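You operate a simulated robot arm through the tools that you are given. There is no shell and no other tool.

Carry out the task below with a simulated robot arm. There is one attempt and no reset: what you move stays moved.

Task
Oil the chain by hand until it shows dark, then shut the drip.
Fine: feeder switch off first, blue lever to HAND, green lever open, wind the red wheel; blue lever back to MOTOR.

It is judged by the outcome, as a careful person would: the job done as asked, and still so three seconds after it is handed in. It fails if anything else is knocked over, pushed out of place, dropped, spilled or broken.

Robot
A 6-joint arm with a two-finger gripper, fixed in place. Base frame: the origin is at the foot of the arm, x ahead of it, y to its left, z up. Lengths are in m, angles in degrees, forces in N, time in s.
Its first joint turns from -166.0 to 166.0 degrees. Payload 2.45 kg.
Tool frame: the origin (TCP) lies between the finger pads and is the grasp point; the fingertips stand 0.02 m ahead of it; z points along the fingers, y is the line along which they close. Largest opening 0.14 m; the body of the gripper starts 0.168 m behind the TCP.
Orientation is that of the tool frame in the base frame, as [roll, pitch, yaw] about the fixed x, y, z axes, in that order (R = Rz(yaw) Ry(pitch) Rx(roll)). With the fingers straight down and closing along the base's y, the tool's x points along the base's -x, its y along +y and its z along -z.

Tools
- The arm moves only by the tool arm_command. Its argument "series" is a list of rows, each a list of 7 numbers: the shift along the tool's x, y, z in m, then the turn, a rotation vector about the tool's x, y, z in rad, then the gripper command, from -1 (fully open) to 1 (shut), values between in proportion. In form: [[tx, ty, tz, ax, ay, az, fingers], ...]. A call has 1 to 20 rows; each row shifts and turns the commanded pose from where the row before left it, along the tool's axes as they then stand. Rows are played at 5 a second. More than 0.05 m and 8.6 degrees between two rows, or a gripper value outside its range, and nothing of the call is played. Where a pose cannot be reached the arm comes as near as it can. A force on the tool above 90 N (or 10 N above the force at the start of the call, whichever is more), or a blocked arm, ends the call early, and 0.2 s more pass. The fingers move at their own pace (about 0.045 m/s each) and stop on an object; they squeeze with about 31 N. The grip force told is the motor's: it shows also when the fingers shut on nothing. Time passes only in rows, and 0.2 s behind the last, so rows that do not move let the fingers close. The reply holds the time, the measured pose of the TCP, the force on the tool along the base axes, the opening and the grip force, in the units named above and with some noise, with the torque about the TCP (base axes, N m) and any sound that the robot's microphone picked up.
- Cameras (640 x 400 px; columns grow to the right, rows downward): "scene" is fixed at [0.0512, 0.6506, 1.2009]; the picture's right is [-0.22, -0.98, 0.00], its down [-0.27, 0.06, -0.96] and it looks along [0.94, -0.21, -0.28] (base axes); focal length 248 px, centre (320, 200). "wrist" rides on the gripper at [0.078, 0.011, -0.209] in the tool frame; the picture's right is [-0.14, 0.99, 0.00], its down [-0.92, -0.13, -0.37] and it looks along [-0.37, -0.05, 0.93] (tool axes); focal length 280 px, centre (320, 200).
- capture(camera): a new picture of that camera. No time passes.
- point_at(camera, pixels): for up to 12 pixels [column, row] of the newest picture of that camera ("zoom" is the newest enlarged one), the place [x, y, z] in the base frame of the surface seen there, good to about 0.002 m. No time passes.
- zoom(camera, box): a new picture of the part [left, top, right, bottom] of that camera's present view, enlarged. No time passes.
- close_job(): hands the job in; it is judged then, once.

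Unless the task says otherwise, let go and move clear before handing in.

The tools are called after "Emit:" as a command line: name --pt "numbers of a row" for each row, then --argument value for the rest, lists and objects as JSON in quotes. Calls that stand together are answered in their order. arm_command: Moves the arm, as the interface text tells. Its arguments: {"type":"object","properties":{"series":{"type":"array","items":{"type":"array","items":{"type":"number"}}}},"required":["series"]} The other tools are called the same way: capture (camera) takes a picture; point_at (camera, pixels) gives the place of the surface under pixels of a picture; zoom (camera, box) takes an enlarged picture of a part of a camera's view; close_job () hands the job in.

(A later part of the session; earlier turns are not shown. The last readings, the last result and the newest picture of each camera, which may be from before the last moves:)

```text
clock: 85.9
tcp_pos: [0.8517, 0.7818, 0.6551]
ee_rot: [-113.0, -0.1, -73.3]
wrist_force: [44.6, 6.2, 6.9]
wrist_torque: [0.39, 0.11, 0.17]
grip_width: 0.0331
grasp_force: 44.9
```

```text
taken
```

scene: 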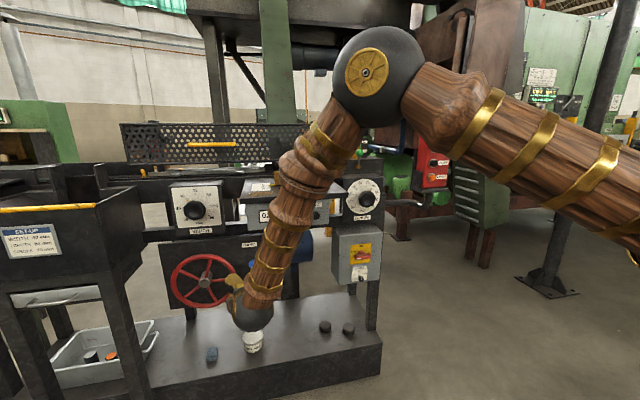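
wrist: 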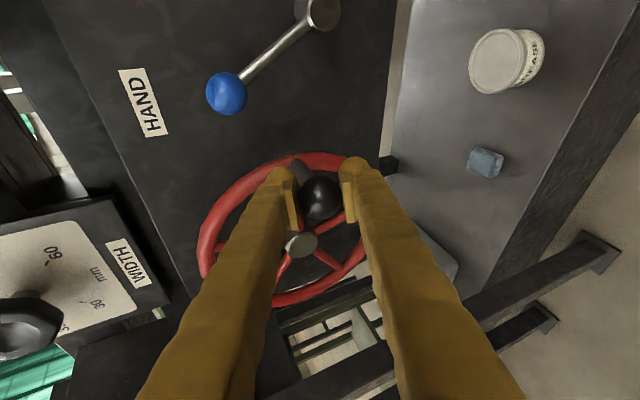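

That half turn tracked perfectly. I'll check the slot under the guard for any change in the chain.

Emit:
zoom --camera "scene" --box '[90, 110, 250, 190]'

Emit:
zoom --camera "scene" --box '[230, 120, 400, 210]'

Emit:
arm_command --pt "-0.0024 0.0189 0.0111 0 0 0 1" --pt "-0.0072 0.0182 0.0101 0 0 0 1" --pt "-0.0112 0.0159 0.0104 0 0 0 1" --pt "-0.0147 0.0129 0.0103 0 0 0 1" --pt "-0.0175 0.0093 0.0096 0 0 0 1" --pt "-0.0196 0.0053 0.0087 0 0 0 1" --pt "-0.0208 0.0011 0.0072 0 0 0 1" --pt "-0.0211 -0.0032 0.0055 0 0 0 1" --pt "-0.0205 -0.0073 0.0036 0 0 0 1" --pt "-0.019 -0.0111 0.0014 0 0 0 1" --pt "-0.0167 -0.0145 -0.0007 0 0 0 1" --pt "-0.0136 -0.0171 -0.0029 0 0 0 1" --pt "-0.01 -0.0191 -0.0049 0 0 0 1" --pt "-0.0058 -0.0202 -0.0067 0 0 0 1" --pt "-0.0014 -0.0204 -0.0082 0 0 0 1"

Emit:
capture --camera "scene"

Emit:
zoom --camera "scene" --box '[90, 110, 250, 190]'

```text
4.00 times, centred on (170, 150) of scene
```

zoom: 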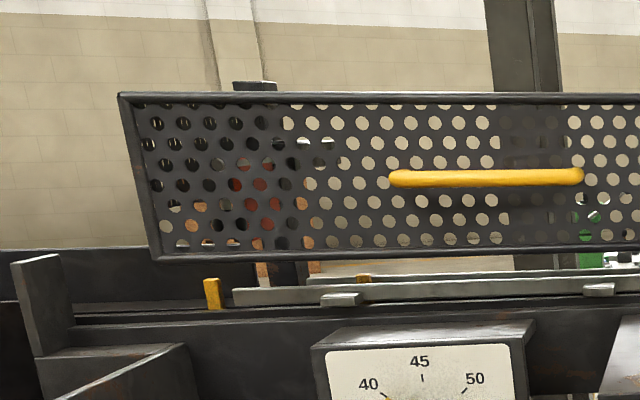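

```text
3.76 times, centred on (315, 165) of scene
```

zoom: 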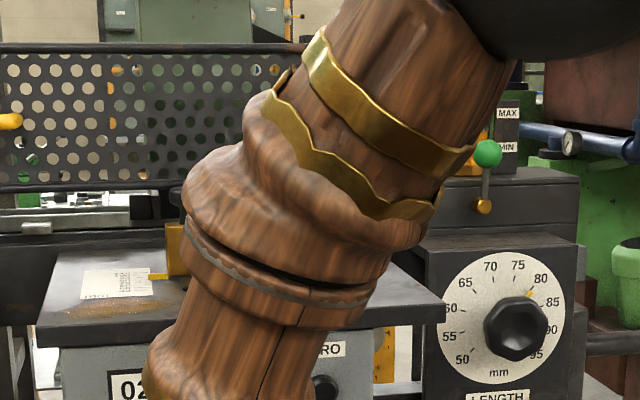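

```text
clock: 89.1
tcp_pos: [0.8534, 0.9936, 0.6622]
ee_rot: [-113.1, -0.1, -73.3]
wrist_force: [-7.6, -12.0, -6.3]
wrist_torque: [0.17, -0.01, 0.03]
grip_width: 0.0324
grasp_force: 44.6
```

```text
taken
```

scene: 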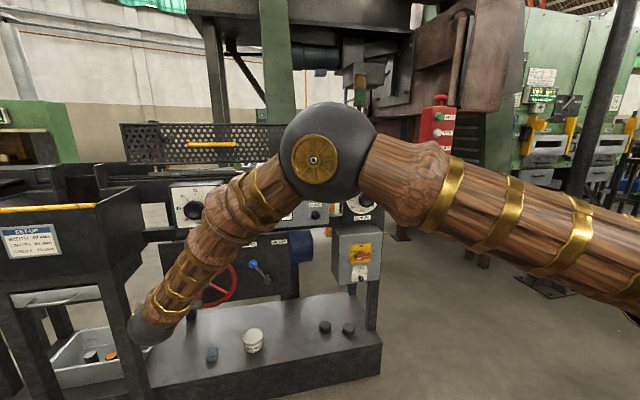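

```text
4.00 times, centred on (170, 150) of scene
```

zoom: 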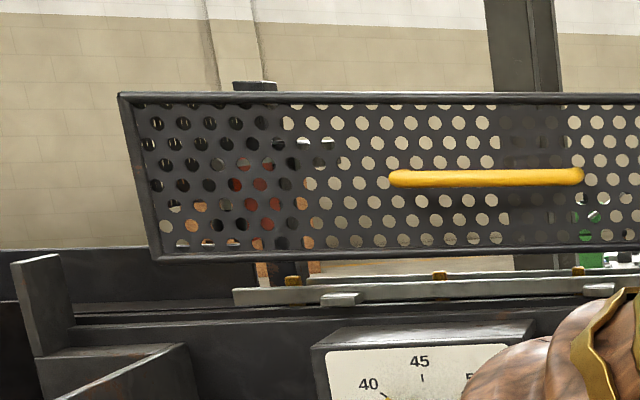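

Yellow chain dogs are now moving along under the guard, at about (290,280), (440,275) and (577,270) in the zoom. The chain is running, so I'll look for its links.

Emit:
zoom --camera "scene" --box '[40, 155, 140, 200]'

Emit:
zoom --camera "scene" --box '[130, 155, 230, 195]'

Emit:
zoom --camera "scene" --box '[210, 150, 290, 190]'

```text
6.40 times, centred on (90, 178) of scene
```

zoom: 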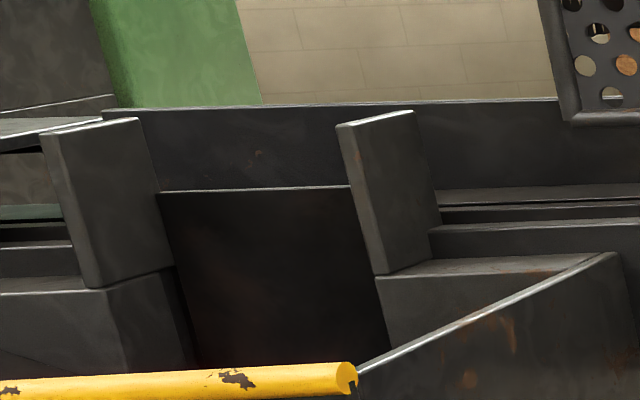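

```text
6.40 times, centred on (180, 175) of scene
```

zoom: 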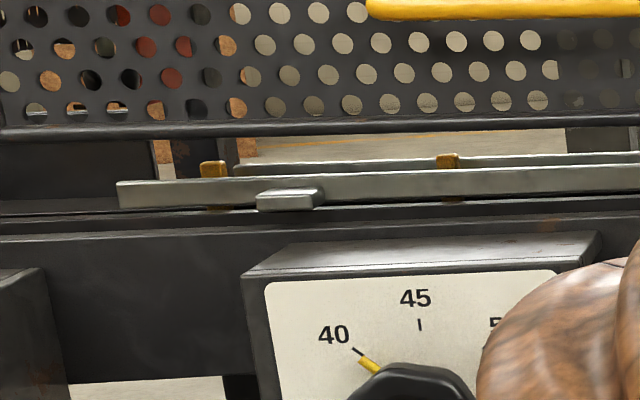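

```text
8.00 times, centred on (250, 170) of scene
```

zoom: 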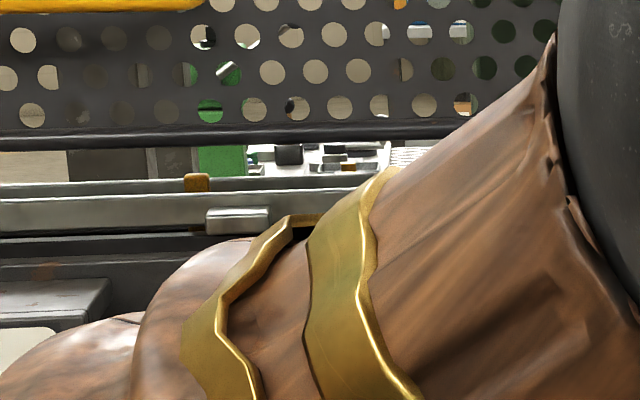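

The chain runs with the wheel. I'll continue winding at the same pace and watch position, force and the chain.

Emit:
arm_command --pt "0.003 -0.0197 -0.0093 0 0 0 1" --pt "0.0072 -0.0182 -0.0101 0 0 0 1" --pt "0.0112 -0.0159 -0.0104 0 0 0 1" --pt "0.0147 -0.0129 -0.0103 0 0 0 1" --pt "0.0175 -0.0093 -0.0096 0 0 0 1" --pt "0.0196 -0.0053 -0.0087 0 0 0 1" --pt "0.0208 -0.0011 -0.0072 0 0 0 1" --pt "0.0211 0.0032 -0.0055 0 0 0 1" --pt "0.0205 0.0073 -0.0036 0 0 0 1" --pt "0.019 0.0111 -0.0014 0 0 0 1" --pt "0.0167 0.0145 0.0007 0 0 0 1" --pt "0.0136 0.0171 0.0029 0 0 0 1" --pt "0.01 0.0191 0.0049 0 0 0 1" --pt "0.0058 0.0202 0.0067 0 0 0 1" --pt "0.0014 0.0204 0.0082 0 0 0 1" --pt "-0.003 0.0197 0.0093 0 0 0 1" --pt "-0.0072 0.0182 0.0101 0 0 0 1" --pt "-0.0112 0.0159 0.0104 0 0 0 1" --pt "-0.0147 0.0129 0.0103 0 0 0 1" --pt "-0.0175 0.0093 0.0096 0 0 0 1"

Emit:
zoom --camera "scene" --box '[60, 140, 260, 200]'

Emit:
capture --camera "wrist"

```text
clock: 93.3
tcp_pos: [0.8528, 0.8378, 0.5647]
ee_rot: [-113.1, -0.2, -73.2]
wrist_force: [-2.2, -5.9, 13.4]
wrist_torque: [0.71, 0.07, 0.53]
grip_width: 0.0322
grasp_force: 45.3
```

```text
3.20 times, centred on (160, 170) of scene
```

zoom: 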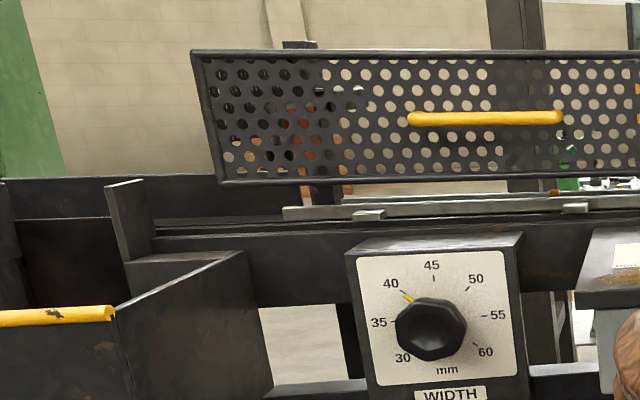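

```text
taken
```

wrist: 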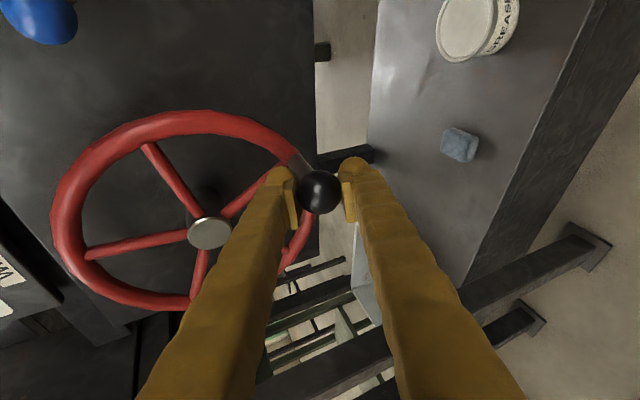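

The dogs are moving to the right along the slot. I'll keep winding.

Emit:
arm_command --pt "-0.0196 0.0053 0.0087 0 0 0 1" --pt "-0.0208 0.0011 0.0072 0 0 0 1" --pt "-0.0211 -0.0032 0.0055 0 0 0 1" --pt "-0.0205 -0.0073 0.0036 0 0 0 1" --pt "-0.019 -0.0111 0.0014 0 0 0 1" --pt "-0.0167 -0.0145 -0.0007 0 0 0 1" --pt "-0.0136 -0.0171 -0.0029 0 0 0 1" --pt "-0.01 -0.0191 -0.0049 0 0 0 1" --pt "-0.0058 -0.0202 -0.0067 0 0 0 1" --pt "-0.0014 -0.0204 -0.0082 0 0 0 1" --pt "0.003 -0.0197 -0.0093 0 0 0 1" --pt "0.0072 -0.0182 -0.0101 0 0 0 1" --pt "0.0112 -0.0159 -0.0104 0 0 0 1" --pt "0.0147 -0.0129 -0.0103 0 0 0 1" --pt "0.0175 -0.0093 -0.0096 0 0 0 1" --pt "0.0196 -0.0053 -0.0087 0 0 0 1" --pt "0.0208 -0.0011 -0.0072 0 0 0 1" --pt "0.0211 0.0032 -0.0055 0 0 0 1" --pt "0.0205 0.0073 -0.0036 0 0 0 1" --pt "0.019 0.0111 -0.0014 0 0 0 1"

Emit:
zoom --camera "scene" --box '[60, 140, 260, 200]'

Emit:
zoom --camera "scene" --box '[240, 90, 400, 190]'

Emit:
capture --camera "wrist"

```text
clock: 94.7
tcp_pos: [0.8473, 0.9548, 0.5657]
ee_rot: [-113.6, -0.4, -72.9]
wrist_force: [21.0, 21.1, -19.2]
wrist_torque: [-0.2, -0.1, 0.35]
grip_width: 0.0324
grasp_force: 45.1
stopped in row 6: the force on the tool passed its limit at 100 N (the readings are from after the stop); the commanded pose is now the measured one
```

```text
3.20 times, centred on (160, 170) of scene
```

zoom: 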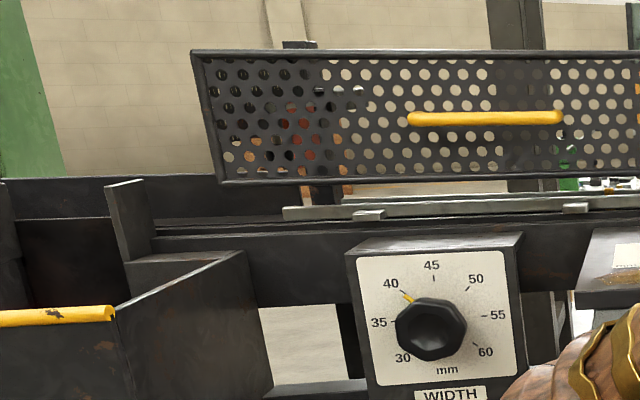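

```text
4.00 times, centred on (320, 140) of scene
```

zoom: 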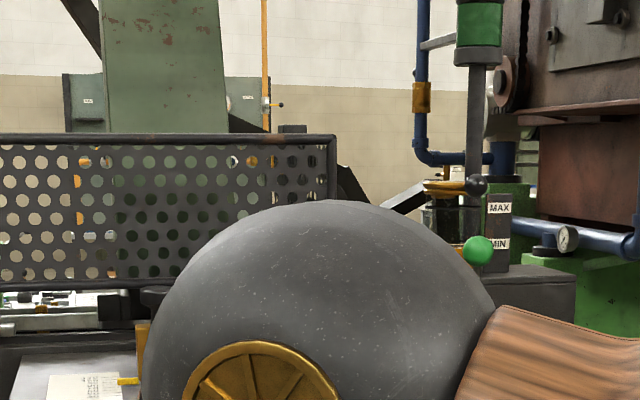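

```text
taken
```

wrist: 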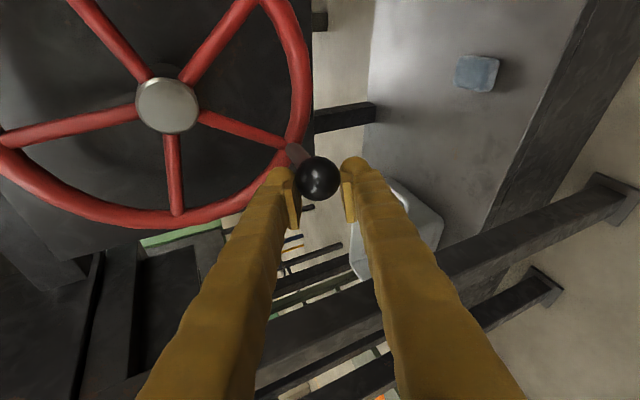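

The ball slipped back near the bottom-left again. More important, the oil cup seems to show a lower level, so I'll zoom in on it.

Emit:
zoom --camera "scene" --box '[335, 125, 385, 175]'

Emit:
point_at --camera "wrist" --pixels '[[318, 178], [167, 105]]'

```text
8.00 times, centred on (360, 150) of scene
```

zoom: 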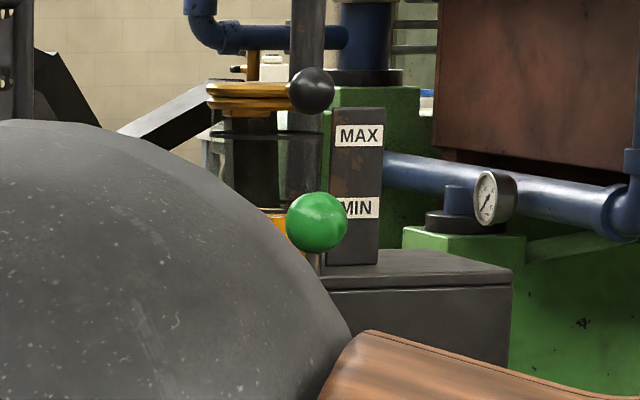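

```text
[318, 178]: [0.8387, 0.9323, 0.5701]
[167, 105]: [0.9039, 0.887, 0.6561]
```

The level is clearly down. Before deciding I'll look closely at the slot strip for the chain.

Emit:
zoom --camera "scene" --box '[100, 160, 160, 185]'

Emit:
zoom --camera "scene" --box '[150, 155, 210, 180]'

Emit:
zoom --camera "scene" --box '[210, 155, 270, 180]'

```text
10.67 times, centred on (130, 172) of scene
```

zoom: 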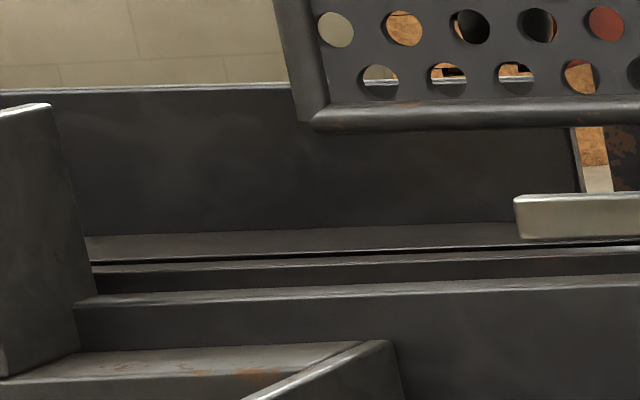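

```text
10.67 times, centred on (180, 168) of scene
```

zoom: 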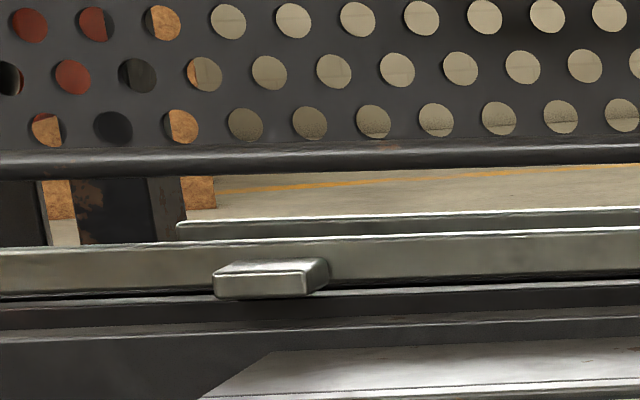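

```text
10.67 times, centred on (240, 168) of scene
```

zoom: 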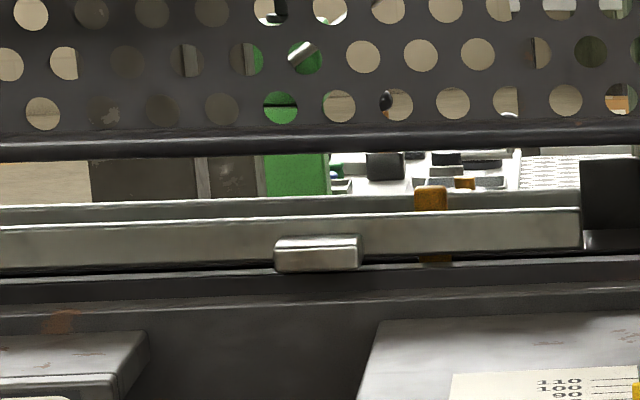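

The chain itself is hidden from this camera, but the dogs show it moving about 0.45 m per turn, so several turns are needed. I'll quickly recentre on the ball and keep winding without pausing at the bottom.

Emit:
arm_command --pt "0 0 0 0 0 0 0.3" --pt "0.0143 0.0014 -0.0007 0 0 0 0.3" --pt "0 0 0 0 0 0 1" --pt "0 0 0 0 0 0 1" --pt "-0.0089 -0.0066 0.0001 0 0 0 1" --pt "-0.0108 -0.01 -0.0007 0 0 0 1" --pt "-0.0136 -0.0171 -0.0029 0 0 0 1" --pt "-0.01 -0.0191 -0.0049 0 0 0 1" --pt "-0.0058 -0.0202 -0.0067 0 0 0 1" --pt "-0.0014 -0.0204 -0.0082 0 0 0 1" --pt "0.003 -0.0197 -0.0093 0 0 0 1" --pt "0.0072 -0.0182 -0.0101 0 0 0 1" --pt "0.0112 -0.0159 -0.0104 0 0 0 1" --pt "0.0147 -0.0129 -0.0103 0 0 0 1" --pt "0.0175 -0.0093 -0.0096 0 0 0 1" --pt "0.0196 -0.0053 -0.0087 0 0 0 1" --pt "0.0208 -0.0011 -0.0072 0 0 0 1" --pt "0.0211 0.0032 -0.0055 0 0 0 1" --pt "0.0205 0.0073 -0.0036 0 0 0 1" --pt "0.019 0.0111 -0.0014 0 0 0 1"

Emit:
zoom --camera "scene" --box '[335, 125, 385, 175]'

Emit:
capture --camera "wrist"

```text
clock: 98.0
tcp_pos: [0.849, 0.9246, 0.7419]
ee_rot: [-114.3, -0.8, -73.0]
wrist_force: [-2.0, -9.5, -4.7]
wrist_torque: [-0.23, 0.01, -0.03]
grip_width: 0.0001
grasp_force: 29.3
stopped in row 16: the force on the tool passed its limit at 109 N (the readings are from after the stop); the commanded pose is now the measured one
```

```text
8.00 times, centred on (360, 150) of scene
```

zoom: 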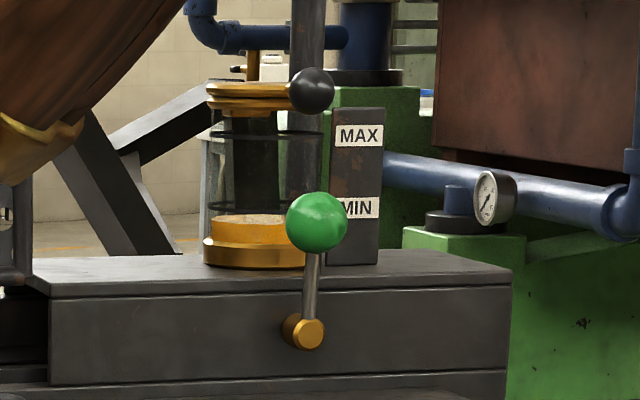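

```text
taken
```

wrist: 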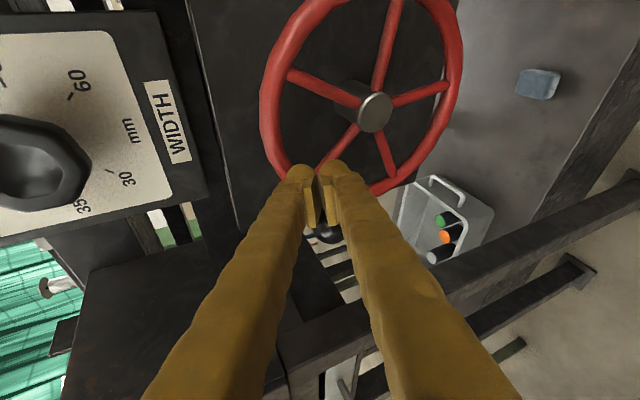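

The grip slipped off the ball. The cup now reads just below MIN, so I'll find the ball and regrip it securely.

Emit:
point_at --camera "wrist" --pixels '[[322, 238], [312, 236], [332, 240], [375, 112], [350, 235]]'

Emit:
zoom --camera "wrist" --box '[240, 130, 420, 280]'

Emit:
zoom --camera "scene" --box '[120, 220, 280, 340]'

```text
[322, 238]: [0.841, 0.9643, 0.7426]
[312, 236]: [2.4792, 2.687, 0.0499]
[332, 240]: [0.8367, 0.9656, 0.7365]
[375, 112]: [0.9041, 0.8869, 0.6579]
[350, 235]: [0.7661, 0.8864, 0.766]
```

```text
2.67 times, centred on (330, 205) of wrist
```

zoom: 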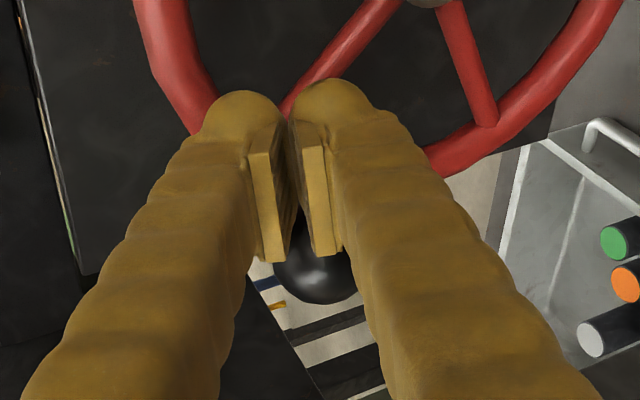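

```text
3.33 times, centred on (200, 280) of scene
```

zoom: 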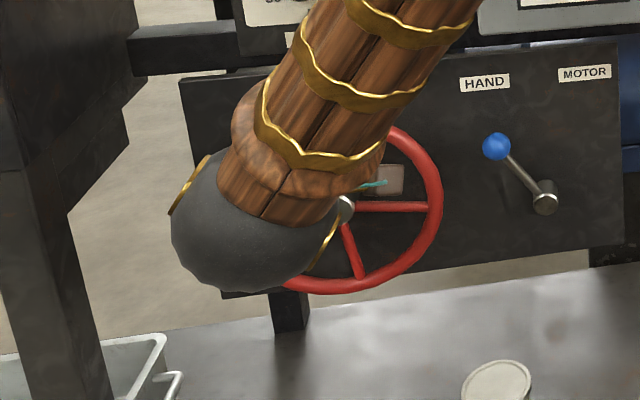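

The ball is at about (0.850, 0.969, 0.725), having slid out sideways. I'll open, move back over it, close, and check.

Emit:
arm_command --pt "0 0 0 0 0 0 0.2" --pt "0 0 0 0 0 0 0.2" --pt "-0.0205 0.0054 0.0095 0 0 0 0.2" --pt "-0.0205 0.0054 0.0095 0 0 0 0.2"

Emit:
zoom --camera "wrist" --box '[220, 90, 440, 260]'

Emit:
point_at --camera "zoom" --pixels '[[290, 245], [300, 260], [320, 250]]'

```text
clock: 99.0
tcp_pos: [0.8495, 0.9683, 0.7252]
ee_rot: [-114.5, -0.7, -73.1]
wrist_force: [0.2, 0.4, 0.7]
wrist_torque: [-0.02, 0.08, 0.07]
grip_width: 0.0561
grasp_force: 0.1
```

```text
2.35 times, centred on (330, 175) of wrist
```

zoom: 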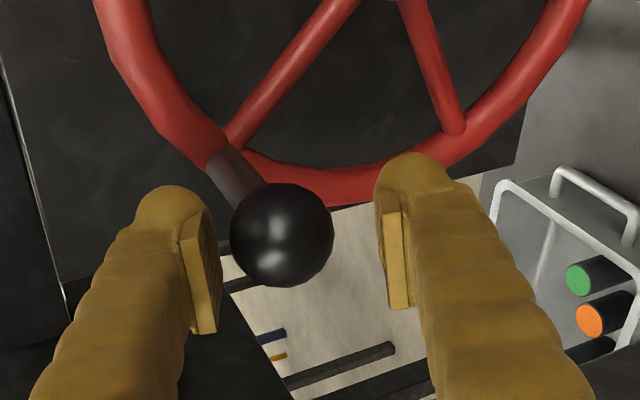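

```text
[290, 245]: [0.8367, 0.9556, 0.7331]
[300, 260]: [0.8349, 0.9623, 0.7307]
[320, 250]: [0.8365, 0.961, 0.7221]
```

The ball is centred between the pads. I'll close, ramp up gently, and wind in 10° steps.

Emit:
arm_command --pt "0.0038 -0.0024 -0.0022 0 0 0 1" --pt "0 0 0 0 0 0 1" --pt "0 0 0 0 0 0 1" --pt "0.0057 -0.0046 -0.004 0 0 0 1" --pt "0.0098 -0.0061 -0.006 0 0 0 1" --pt "0.0122 -0.0054 -0.0065 0 0 0 1" --pt "0.0164 -0.0042 -0.0074 0 0 0 1" --pt "0.0173 -0.0013 -0.0064 0 0 0 1" --pt "0.0176 0.0017 -0.0051 0 0 0 1" --pt "0.0174 0.0046 -0.0037 0 0 0 1" --pt "0.0167 0.0073 -0.0022 0 0 0 1" --pt "0.0154 0.0098 -0.0007 0 0 0 1" --pt "0.0137 0.0121 0.0009 0 0 0 1" --pt "0.0116 0.014 0.0024 0 0 0 1" --pt "0.0091 0.0154 0.0039 0 0 0 1" --pt "0.0064 0.0163 0.0053 0 0 0 1" --pt "0.0034 0.0169 0.0065 0 0 0 1" --pt "0.0004 0.0168 0.0074 0 0 0 1" --pt "-0.0025 0.0163 0.0082 0 0 0 1" --pt "-0.0055 0.0152 0.0088 0 0 0 1"

Emit:
zoom --camera "scene" --box '[335, 125, 385, 175]'

Emit:
capture --camera "wrist"

Emit:
zoom --camera "scene" --box '[60, 140, 260, 200]'

```text
clock: 103.2
tcp_pos: [0.8501, 0.7893, 0.6178]
ee_rot: [-114.3, -0.9, -73.0]
wrist_force: [0.3, -0.2, 0.2]
wrist_torque: [-0.01, 0.04, -0.03]
grip_width: 0.0
grasp_force: 29.5
```

```text
8.00 times, centred on (360, 150) of scene
```

zoom: 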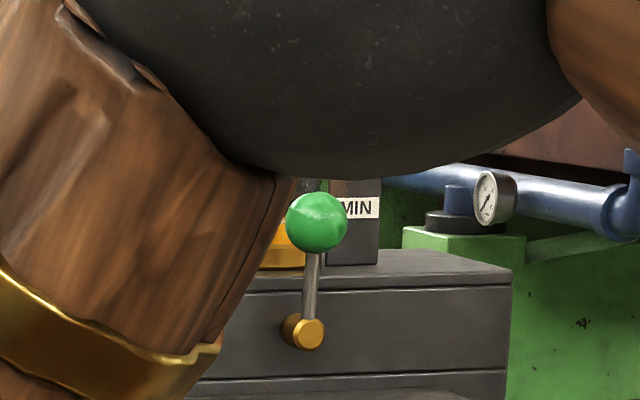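

```text
taken
```

wrist: 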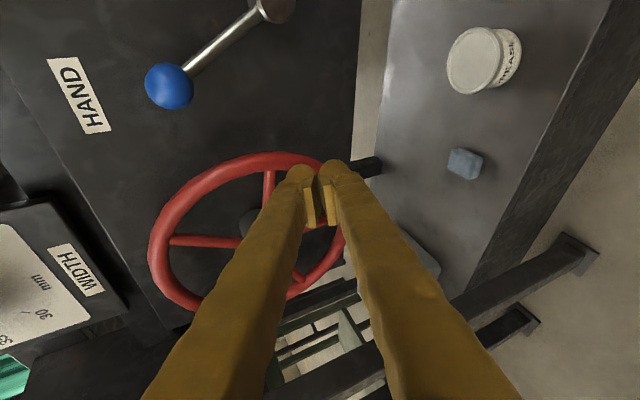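

```text
3.20 times, centred on (160, 170) of scene
```

zoom: 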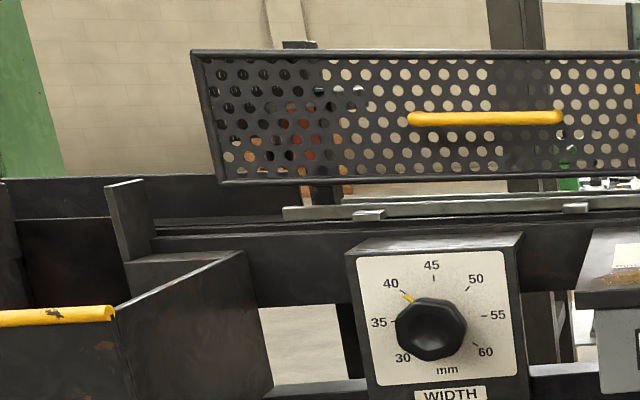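

It slipped again: friction on the ball alone isn't reliable when starting horizontally. I'll check the oil level and the wheel before choosing a more positive drive.

Emit:
zoom --camera "scene" --box '[347, 140, 377, 162]'

Emit:
arm_command --pt "0 0 -0.05 0 0 0 0.6"

Emit:
capture --camera "wrist"

Emit:
zoom --camera "scene" --box '[120, 220, 280, 340]'

```text
16.00 times, centred on (362, 151) of scene
```

zoom: 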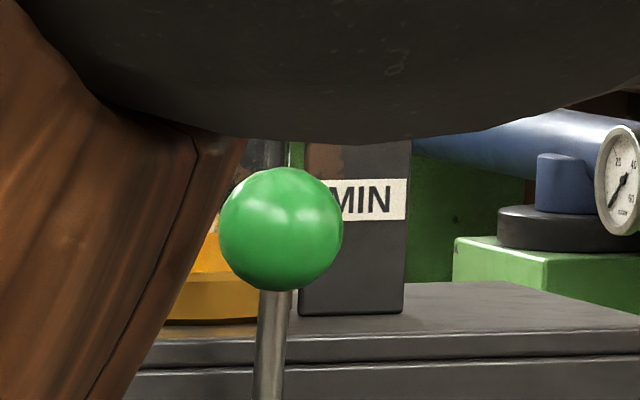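

```text
clock: 103.6
tcp_pos: [0.8053, 0.7769, 0.6373]
ee_rot: [-114.4, -0.8, -73.0]
wrist_force: [-0.8, 0.0, -0.3]
wrist_torque: [0.02, -0.02, 0.05]
grip_width: 0.0279
grasp_force: 0.0
```

```text
taken
```

wrist: 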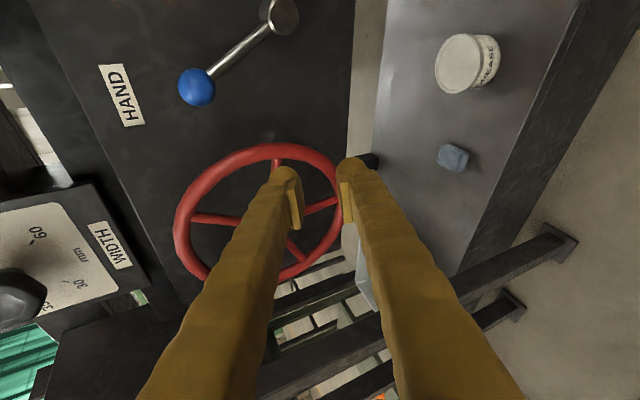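

```text
3.33 times, centred on (200, 280) of scene
```

zoom: 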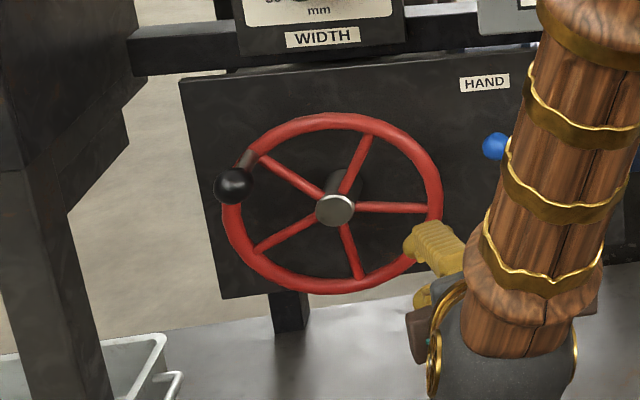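

Comparing views, the level barely falls while the wheel is still, so it mostly goes with winding. I'll take a quick look down into the slot at the left end to see the chain's colour.

Emit:
arm_command --pt "-0.0066 -0.0409 -0.0213 0 0 0 0.6" --pt "-0.0066 -0.0409 -0.0213 0 0 0 0.6" --pt "-0.0066 -0.0409 -0.0213 0 0 0 0.6" --pt "-0.0066 -0.0409 -0.0213 0 0 0 0.6" --pt "-0.0066 -0.0409 -0.0213 0 0 0 0.6" --pt "-0.0066 -0.0409 -0.0213 0 0 0 0.6" --pt "-0.0066 -0.0409 -0.0213 0 0 0 0.6" --pt "-0.0066 -0.0409 -0.0213 0 0 0 0.6" --pt "-0.0066 -0.0409 -0.0213 0 0 0 0.6" --pt "-0.0066 -0.0409 -0.0213 0 0 0 0.6" --pt "-0.0066 -0.0409 -0.0213 0 0 0 0.6"

Emit:
capture --camera "wrist"

Emit:
zoom --camera "scene" --box '[335, 125, 385, 175]'

```text
clock: 106.0
tcp_pos: [0.7546, 0.8442, 1.1418]
ee_rot: [-114.5, -0.8, -73.0]
wrist_force: [0.4, -0.1, -0.6]
wrist_torque: [0.03, -0.03, -0.02]
grip_width: 0.028
grasp_force: 0.0
```

```text
taken
```

wrist: 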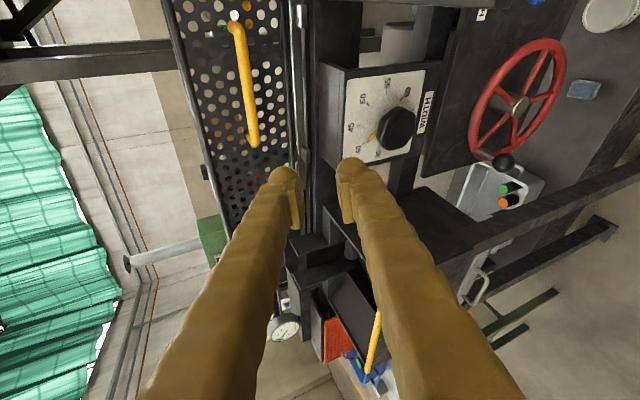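

```text
8.00 times, centred on (360, 150) of scene
```

zoom: 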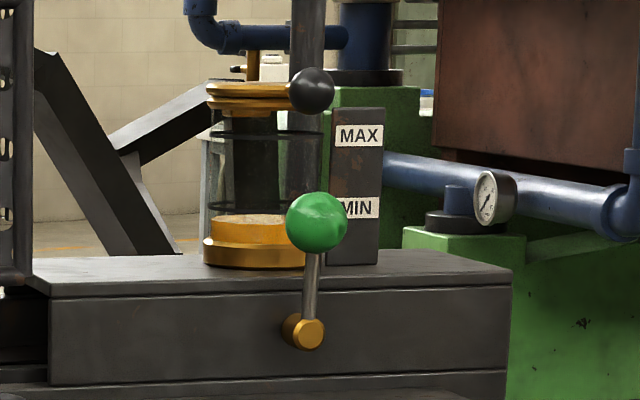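

The level hasn't changed since t=98, so it isn't draining while the wheel is still. I'll look at the slot in the wrist view, around (300,40)–(330,250).

Emit:
zoom --camera "wrist" --box '[260, 130, 380, 280]'

Emit:
zoom --camera "wrist" --box '[250, 0, 370, 160]'

```text
2.67 times, centred on (320, 205) of wrist
```

zoom: 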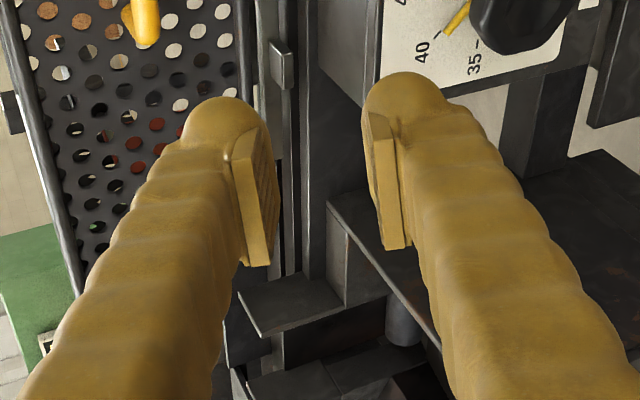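

```text
2.50 times, centred on (310, 80) of wrist
```

zoom: 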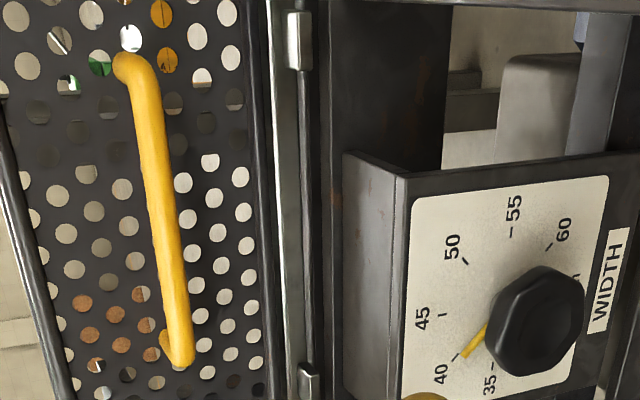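

Emit:
zoom --camera "wrist" --box '[290, 10, 330, 60]'

Emit:
zoom --camera "wrist" --box '[290, 100, 340, 160]'

Emit:
zoom --camera "wrist" --box '[290, 160, 350, 240]'

Emit:
point_at --camera "zoom" --pixels '[[200, 100], [230, 150], [260, 100], [300, 150], [240, 250], [280, 250], [320, 300]]'

```text
8.00 times, centred on (310, 35) of wrist
```

zoom: 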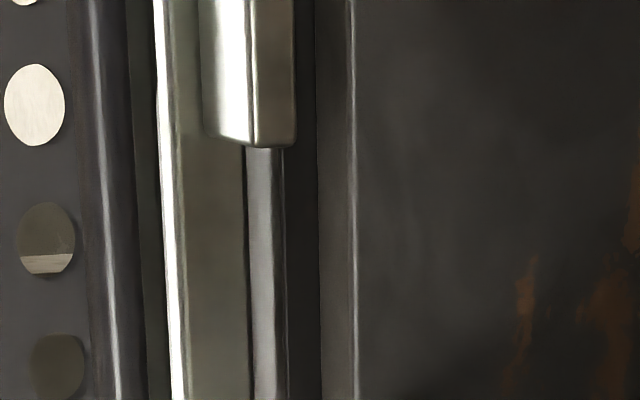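

```text
6.67 times, centred on (315, 130) of wrist
```

zoom: 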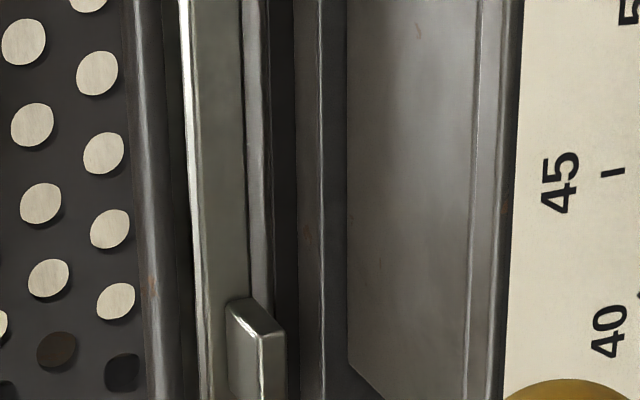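

```text
5.00 times, centred on (320, 200) of wrist
```

zoom: 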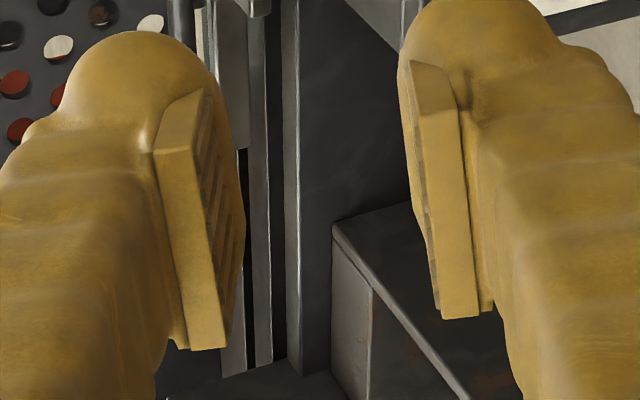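

```text
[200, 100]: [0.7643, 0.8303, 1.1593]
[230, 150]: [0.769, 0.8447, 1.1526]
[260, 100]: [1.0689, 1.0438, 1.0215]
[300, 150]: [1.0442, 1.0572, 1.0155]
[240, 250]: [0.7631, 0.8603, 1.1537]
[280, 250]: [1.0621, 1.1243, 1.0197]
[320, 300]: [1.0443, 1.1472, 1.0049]
```

The chain must lie behind the front rail at x≈1.09, between the channel lips. I'll raise the camera and tilt down to see into the open stretch at the left end.

Emit:
arm_command --pt "-0.006 -0.036 -0.012 -0.12 0 0 0.6" --pt "-0.006 -0.036 -0.012 -0.12 0 0 0.6" --pt "-0.006 -0.03 -0.015 -0.12 0 0 0.6" --pt "-0.015 -0.03 -0.015 -0.12 0 0 0.6" --pt "-0.015 0 0 0 0 0 0.6"

Emit:
capture --camera "wrist"

Emit:
zoom --camera "wrist" --box '[220, 60, 400, 240]'

```text
clock: 107.2
tcp_pos: [0.769, 0.9013, 1.282]
ee_rot: [-141.9, -0.8, -72.9]
wrist_force: [0.0, 1.3, -0.3]
wrist_torque: [0.02, 0.03, 0.0]
grip_width: 0.0281
grasp_force: 0.0
```

```text
taken
```

wrist: 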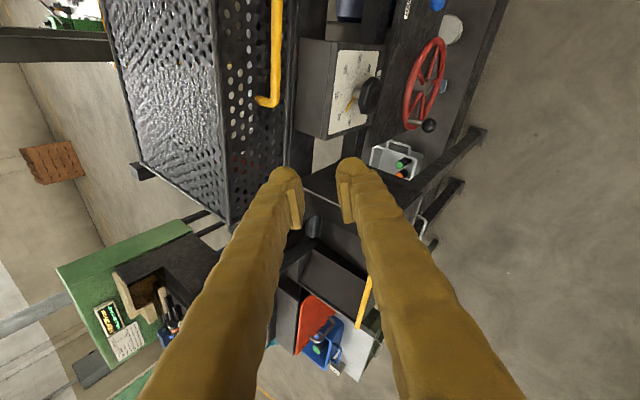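

```text
2.22 times, centred on (310, 150) of wrist
```

zoom: 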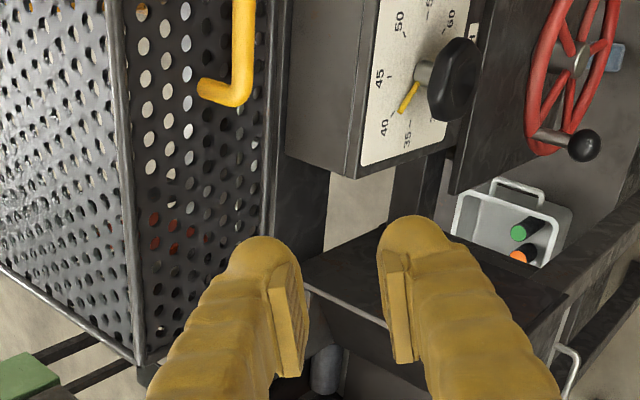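

The left finger hides the slot, so I'll shift +y to bring the open stretch above the fingertips in the picture.

Emit:
arm_command --pt "-0.043 -0.0104 0.0081 0 0 0 0.6" --pt "-0.043 -0.0104 0.0081 0 0 0 0.6" --pt "-0.043 -0.0104 0.0081 0 0 0 0.6" --pt "-0.02 -0.005 0.004 0 0 0 0.6"

Emit:
capture --camera "wrist"

Emit:
zoom --camera "wrist" --box '[200, 40, 380, 200]'

```text
clock: 108.2
tcp_pos: [0.7538, 1.0241, 1.2642]
ee_rot: [-141.9, -0.8, -73.1]
wrist_force: [1.1, 0.3, -0.6]
wrist_torque: [-0.03, 0.01, -0.03]
grip_width: 0.0283
grasp_force: 0.0
out of reach, approached as far as the arm can: row 3, 4
```

```text
taken
```

wrist: 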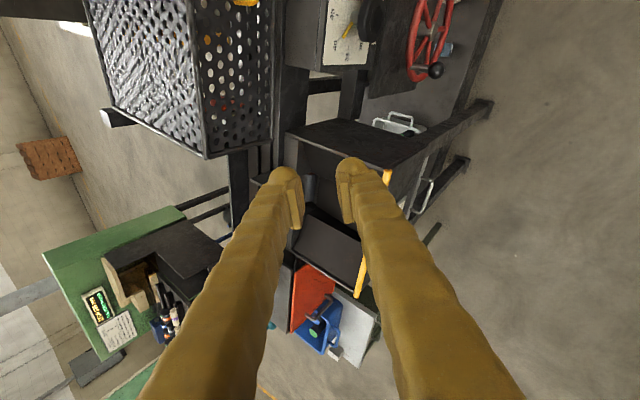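

```text
2.50 times, centred on (290, 120) of wrist
```

zoom: 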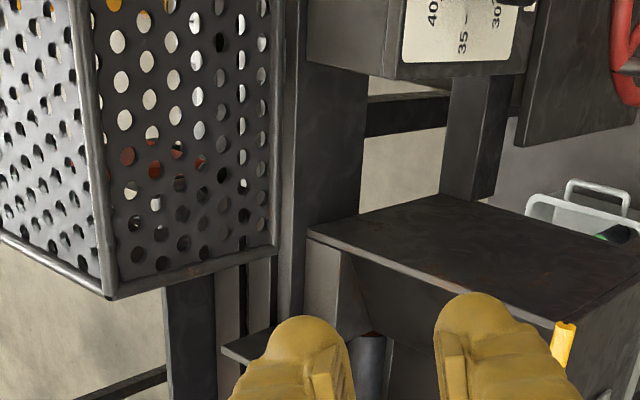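

Emit:
zoom --camera "wrist" --box '[240, 135, 300, 185]'

Emit:
point_at --camera "zoom" --pixels '[[100, 200], [180, 150], [230, 150], [270, 200], [300, 150], [340, 100], [380, 150], [150, 50]]'

```text
8.00 times, centred on (270, 160) of wrist
```

zoom: 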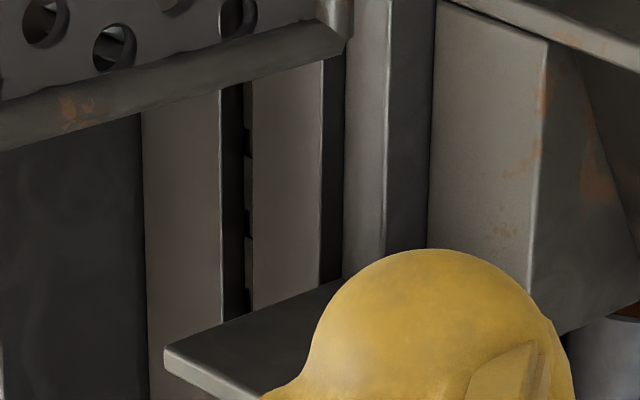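

```text
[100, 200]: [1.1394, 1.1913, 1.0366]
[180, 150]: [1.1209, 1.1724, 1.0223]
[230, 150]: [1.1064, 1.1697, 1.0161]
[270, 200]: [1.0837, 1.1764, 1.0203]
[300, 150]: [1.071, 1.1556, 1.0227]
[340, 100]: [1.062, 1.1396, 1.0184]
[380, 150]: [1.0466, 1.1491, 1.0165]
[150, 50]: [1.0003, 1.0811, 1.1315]
```

A slot at x≈1.10 shows link-like notches. I'll zoom in further on the chain.

Emit:
zoom --camera "wrist" --box '[256, 138, 276, 178]'

Emit:
zoom --camera "scene" --box '[60, 160, 110, 185]'

Emit:
zoom --camera "scene" --box '[335, 125, 385, 175]'

```text
10.00 times, centred on (266, 158) of wrist
```

zoom: 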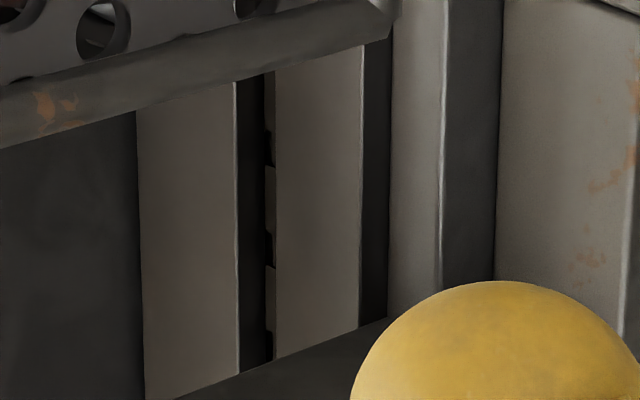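

```text
12.80 times, centred on (85, 172) of scene
```

zoom: 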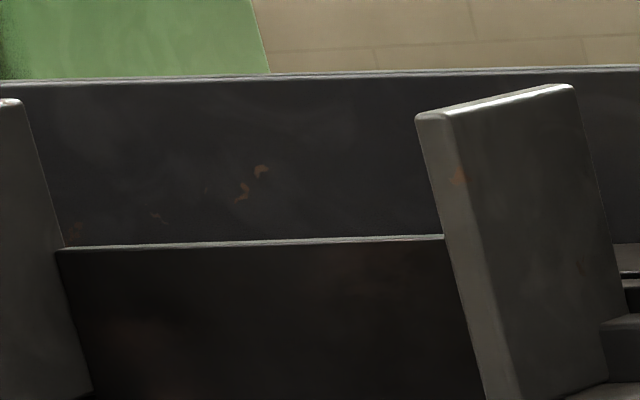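

```text
8.00 times, centred on (360, 150) of scene
```

zoom: 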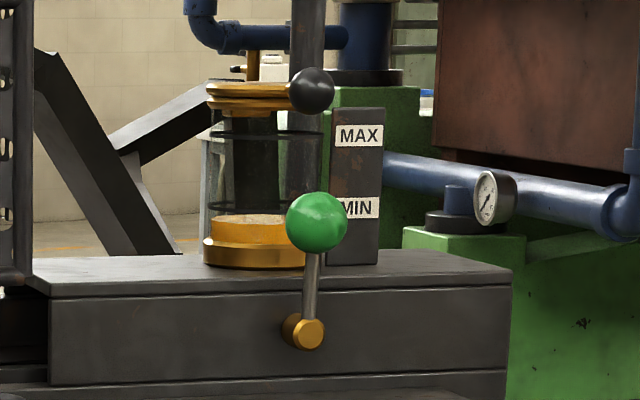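

Emit:
zoom --camera "wrist" --box '[260, 145, 270, 165]'

Emit:
point_at --camera "zoom" --pixels '[[320, 200], [300, 200], [340, 200], [280, 200], [360, 200], [320, 120], [320, 280], [400, 200], [240, 200]]'

```text
16.00 times, centred on (265, 155) of wrist
```

zoom: 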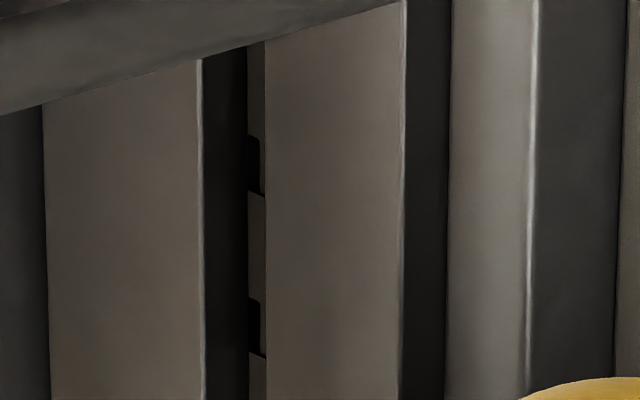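

```text
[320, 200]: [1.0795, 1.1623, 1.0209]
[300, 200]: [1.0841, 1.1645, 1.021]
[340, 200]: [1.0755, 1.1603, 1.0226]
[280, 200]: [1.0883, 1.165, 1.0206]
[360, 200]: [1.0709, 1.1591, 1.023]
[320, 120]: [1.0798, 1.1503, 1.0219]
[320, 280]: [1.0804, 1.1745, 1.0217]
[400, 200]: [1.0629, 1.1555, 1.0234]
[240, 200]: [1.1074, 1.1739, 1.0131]
```

The visible links at the left end are still grey, which fits, because only about 1.1 m of chain has passed the drip so far. I need more turns. I'll locate the handle ball and go back to it.

Emit:
point_at --camera "wrist" --pixels '[[435, 71], [430, 70], [440, 74], [423, 66], [437, 66]]'

Emit:
zoom --camera "scene" --box '[150, 240, 250, 320]'

Emit:
point_at --camera "zoom" --pixels '[[180, 140], [150, 120], [205, 170], [330, 200]]'

```text
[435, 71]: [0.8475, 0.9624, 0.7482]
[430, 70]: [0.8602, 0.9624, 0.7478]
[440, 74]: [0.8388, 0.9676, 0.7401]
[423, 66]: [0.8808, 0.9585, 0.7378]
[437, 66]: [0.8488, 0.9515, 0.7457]
```

```text
5.00 times, centred on (200, 280) of scene
```

zoom: 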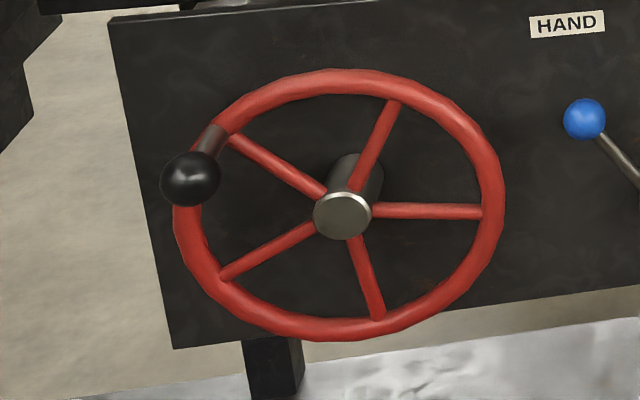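

```text
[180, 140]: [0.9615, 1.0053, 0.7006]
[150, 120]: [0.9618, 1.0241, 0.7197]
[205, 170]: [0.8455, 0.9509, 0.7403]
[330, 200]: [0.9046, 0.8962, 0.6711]
```

The ball is at about (0.852, 0.962, 0.732), upper left. I'll return in front of the wheel, and this time roll 45° so the pads face along the starting direction of motion.

Emit:
arm_command --pt "0.021 0 0 0.12 0 0 0.3" --pt "0.021 0 0 0.12 0 0 0.3" --pt "0.021 0 0 0.12 0 0 0.3" --pt "0.021 0 0 0.12 0 0 0.3" --pt "0 0.041 0.0187 0 0 0 0.3" --pt "0 0.041 0.0187 0 0 0 0.3" --pt "0 0.041 0.0187 0 0 0 0.3" --pt "0 0.041 0.0187 0 0 0 0.3" --pt "0 0.041 0.0187 0 0 0 0.2" --pt "0 0.041 0.0187 0 0 0 0.2" --pt "0 0.041 0.0187 0 0 0 0.2" --pt "0 0.041 0.0187 0 0 0 0.2" --pt "0 0.041 0.0187 0 0 0 0.2" --pt "0 0.041 0.0187 0 0 0 0.2" --pt "0 0.041 0.0187 0 0 0 0.2"

Emit:
arm_command --pt "0 0 0 0 0 0.131 0.2" --pt "0 0 0 0 0 0.131 0.2" --pt "0 0 0 0 0 0.131 0.2" --pt "0 0 0 0 0 0.131 0.2" --pt "0 0 0 0 0 0.131 0.2" --pt "0 0 0 0 0 0.131 0.2"

Emit:
capture --camera "wrist"

Emit:
capture --camera "scene"

```text
clock: 111.4
tcp_pos: [0.781, 0.9367, 0.7702]
ee_rot: [-114.3, -0.7, -73.0]
wrist_force: [0.1, 0.6, 0.8]
wrist_torque: [-0.04, 0.12, -0.02]
grip_width: 0.0561
grasp_force: 0.0
```

```text
clock: 112.8
tcp_pos: [0.7798, 0.9363, 0.769]
ee_rot: [-122.3, 39.5, -95.4]
wrist_force: [0.3, 0.3, -0.5]
wrist_torque: [0.03, -0.03, 0.03]
grip_width: 0.0561
grasp_force: 0.1
```

```text
taken
```

wrist: 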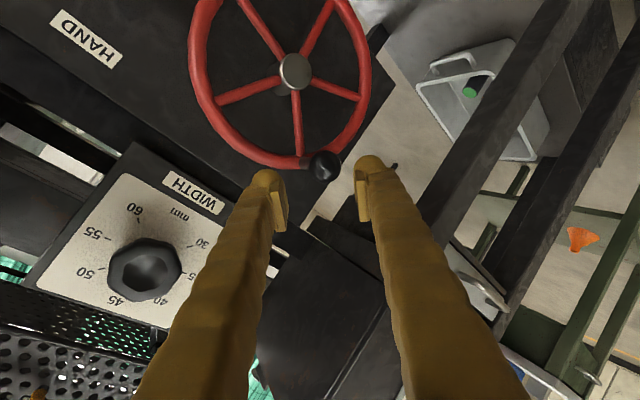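

```text
taken
```

scene: 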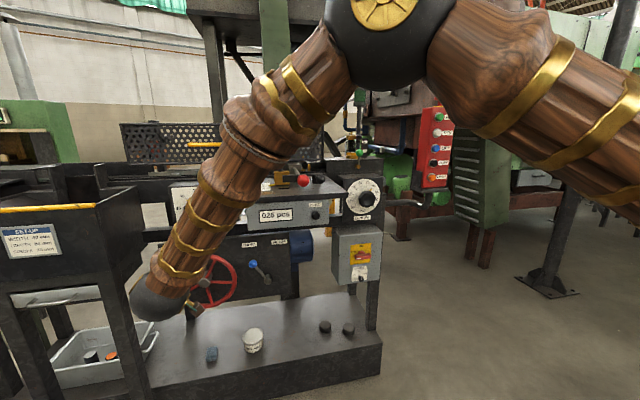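

Emit:
zoom --camera "wrist" --box '[280, 130, 370, 200]'

Emit:
point_at --camera "wrist" --pixels '[[323, 165], [320, 168], [305, 162], [295, 72]]'

```text
5.71 times, centred on (325, 165) of wrist
```

zoom: 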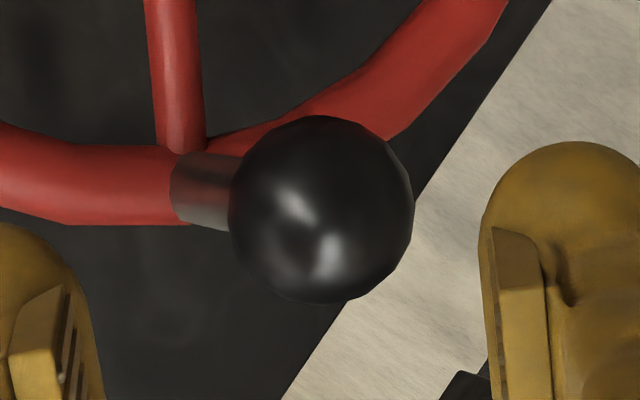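

```text
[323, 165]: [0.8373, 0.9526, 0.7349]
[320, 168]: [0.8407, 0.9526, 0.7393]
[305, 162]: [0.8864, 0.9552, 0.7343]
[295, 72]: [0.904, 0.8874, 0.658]
```

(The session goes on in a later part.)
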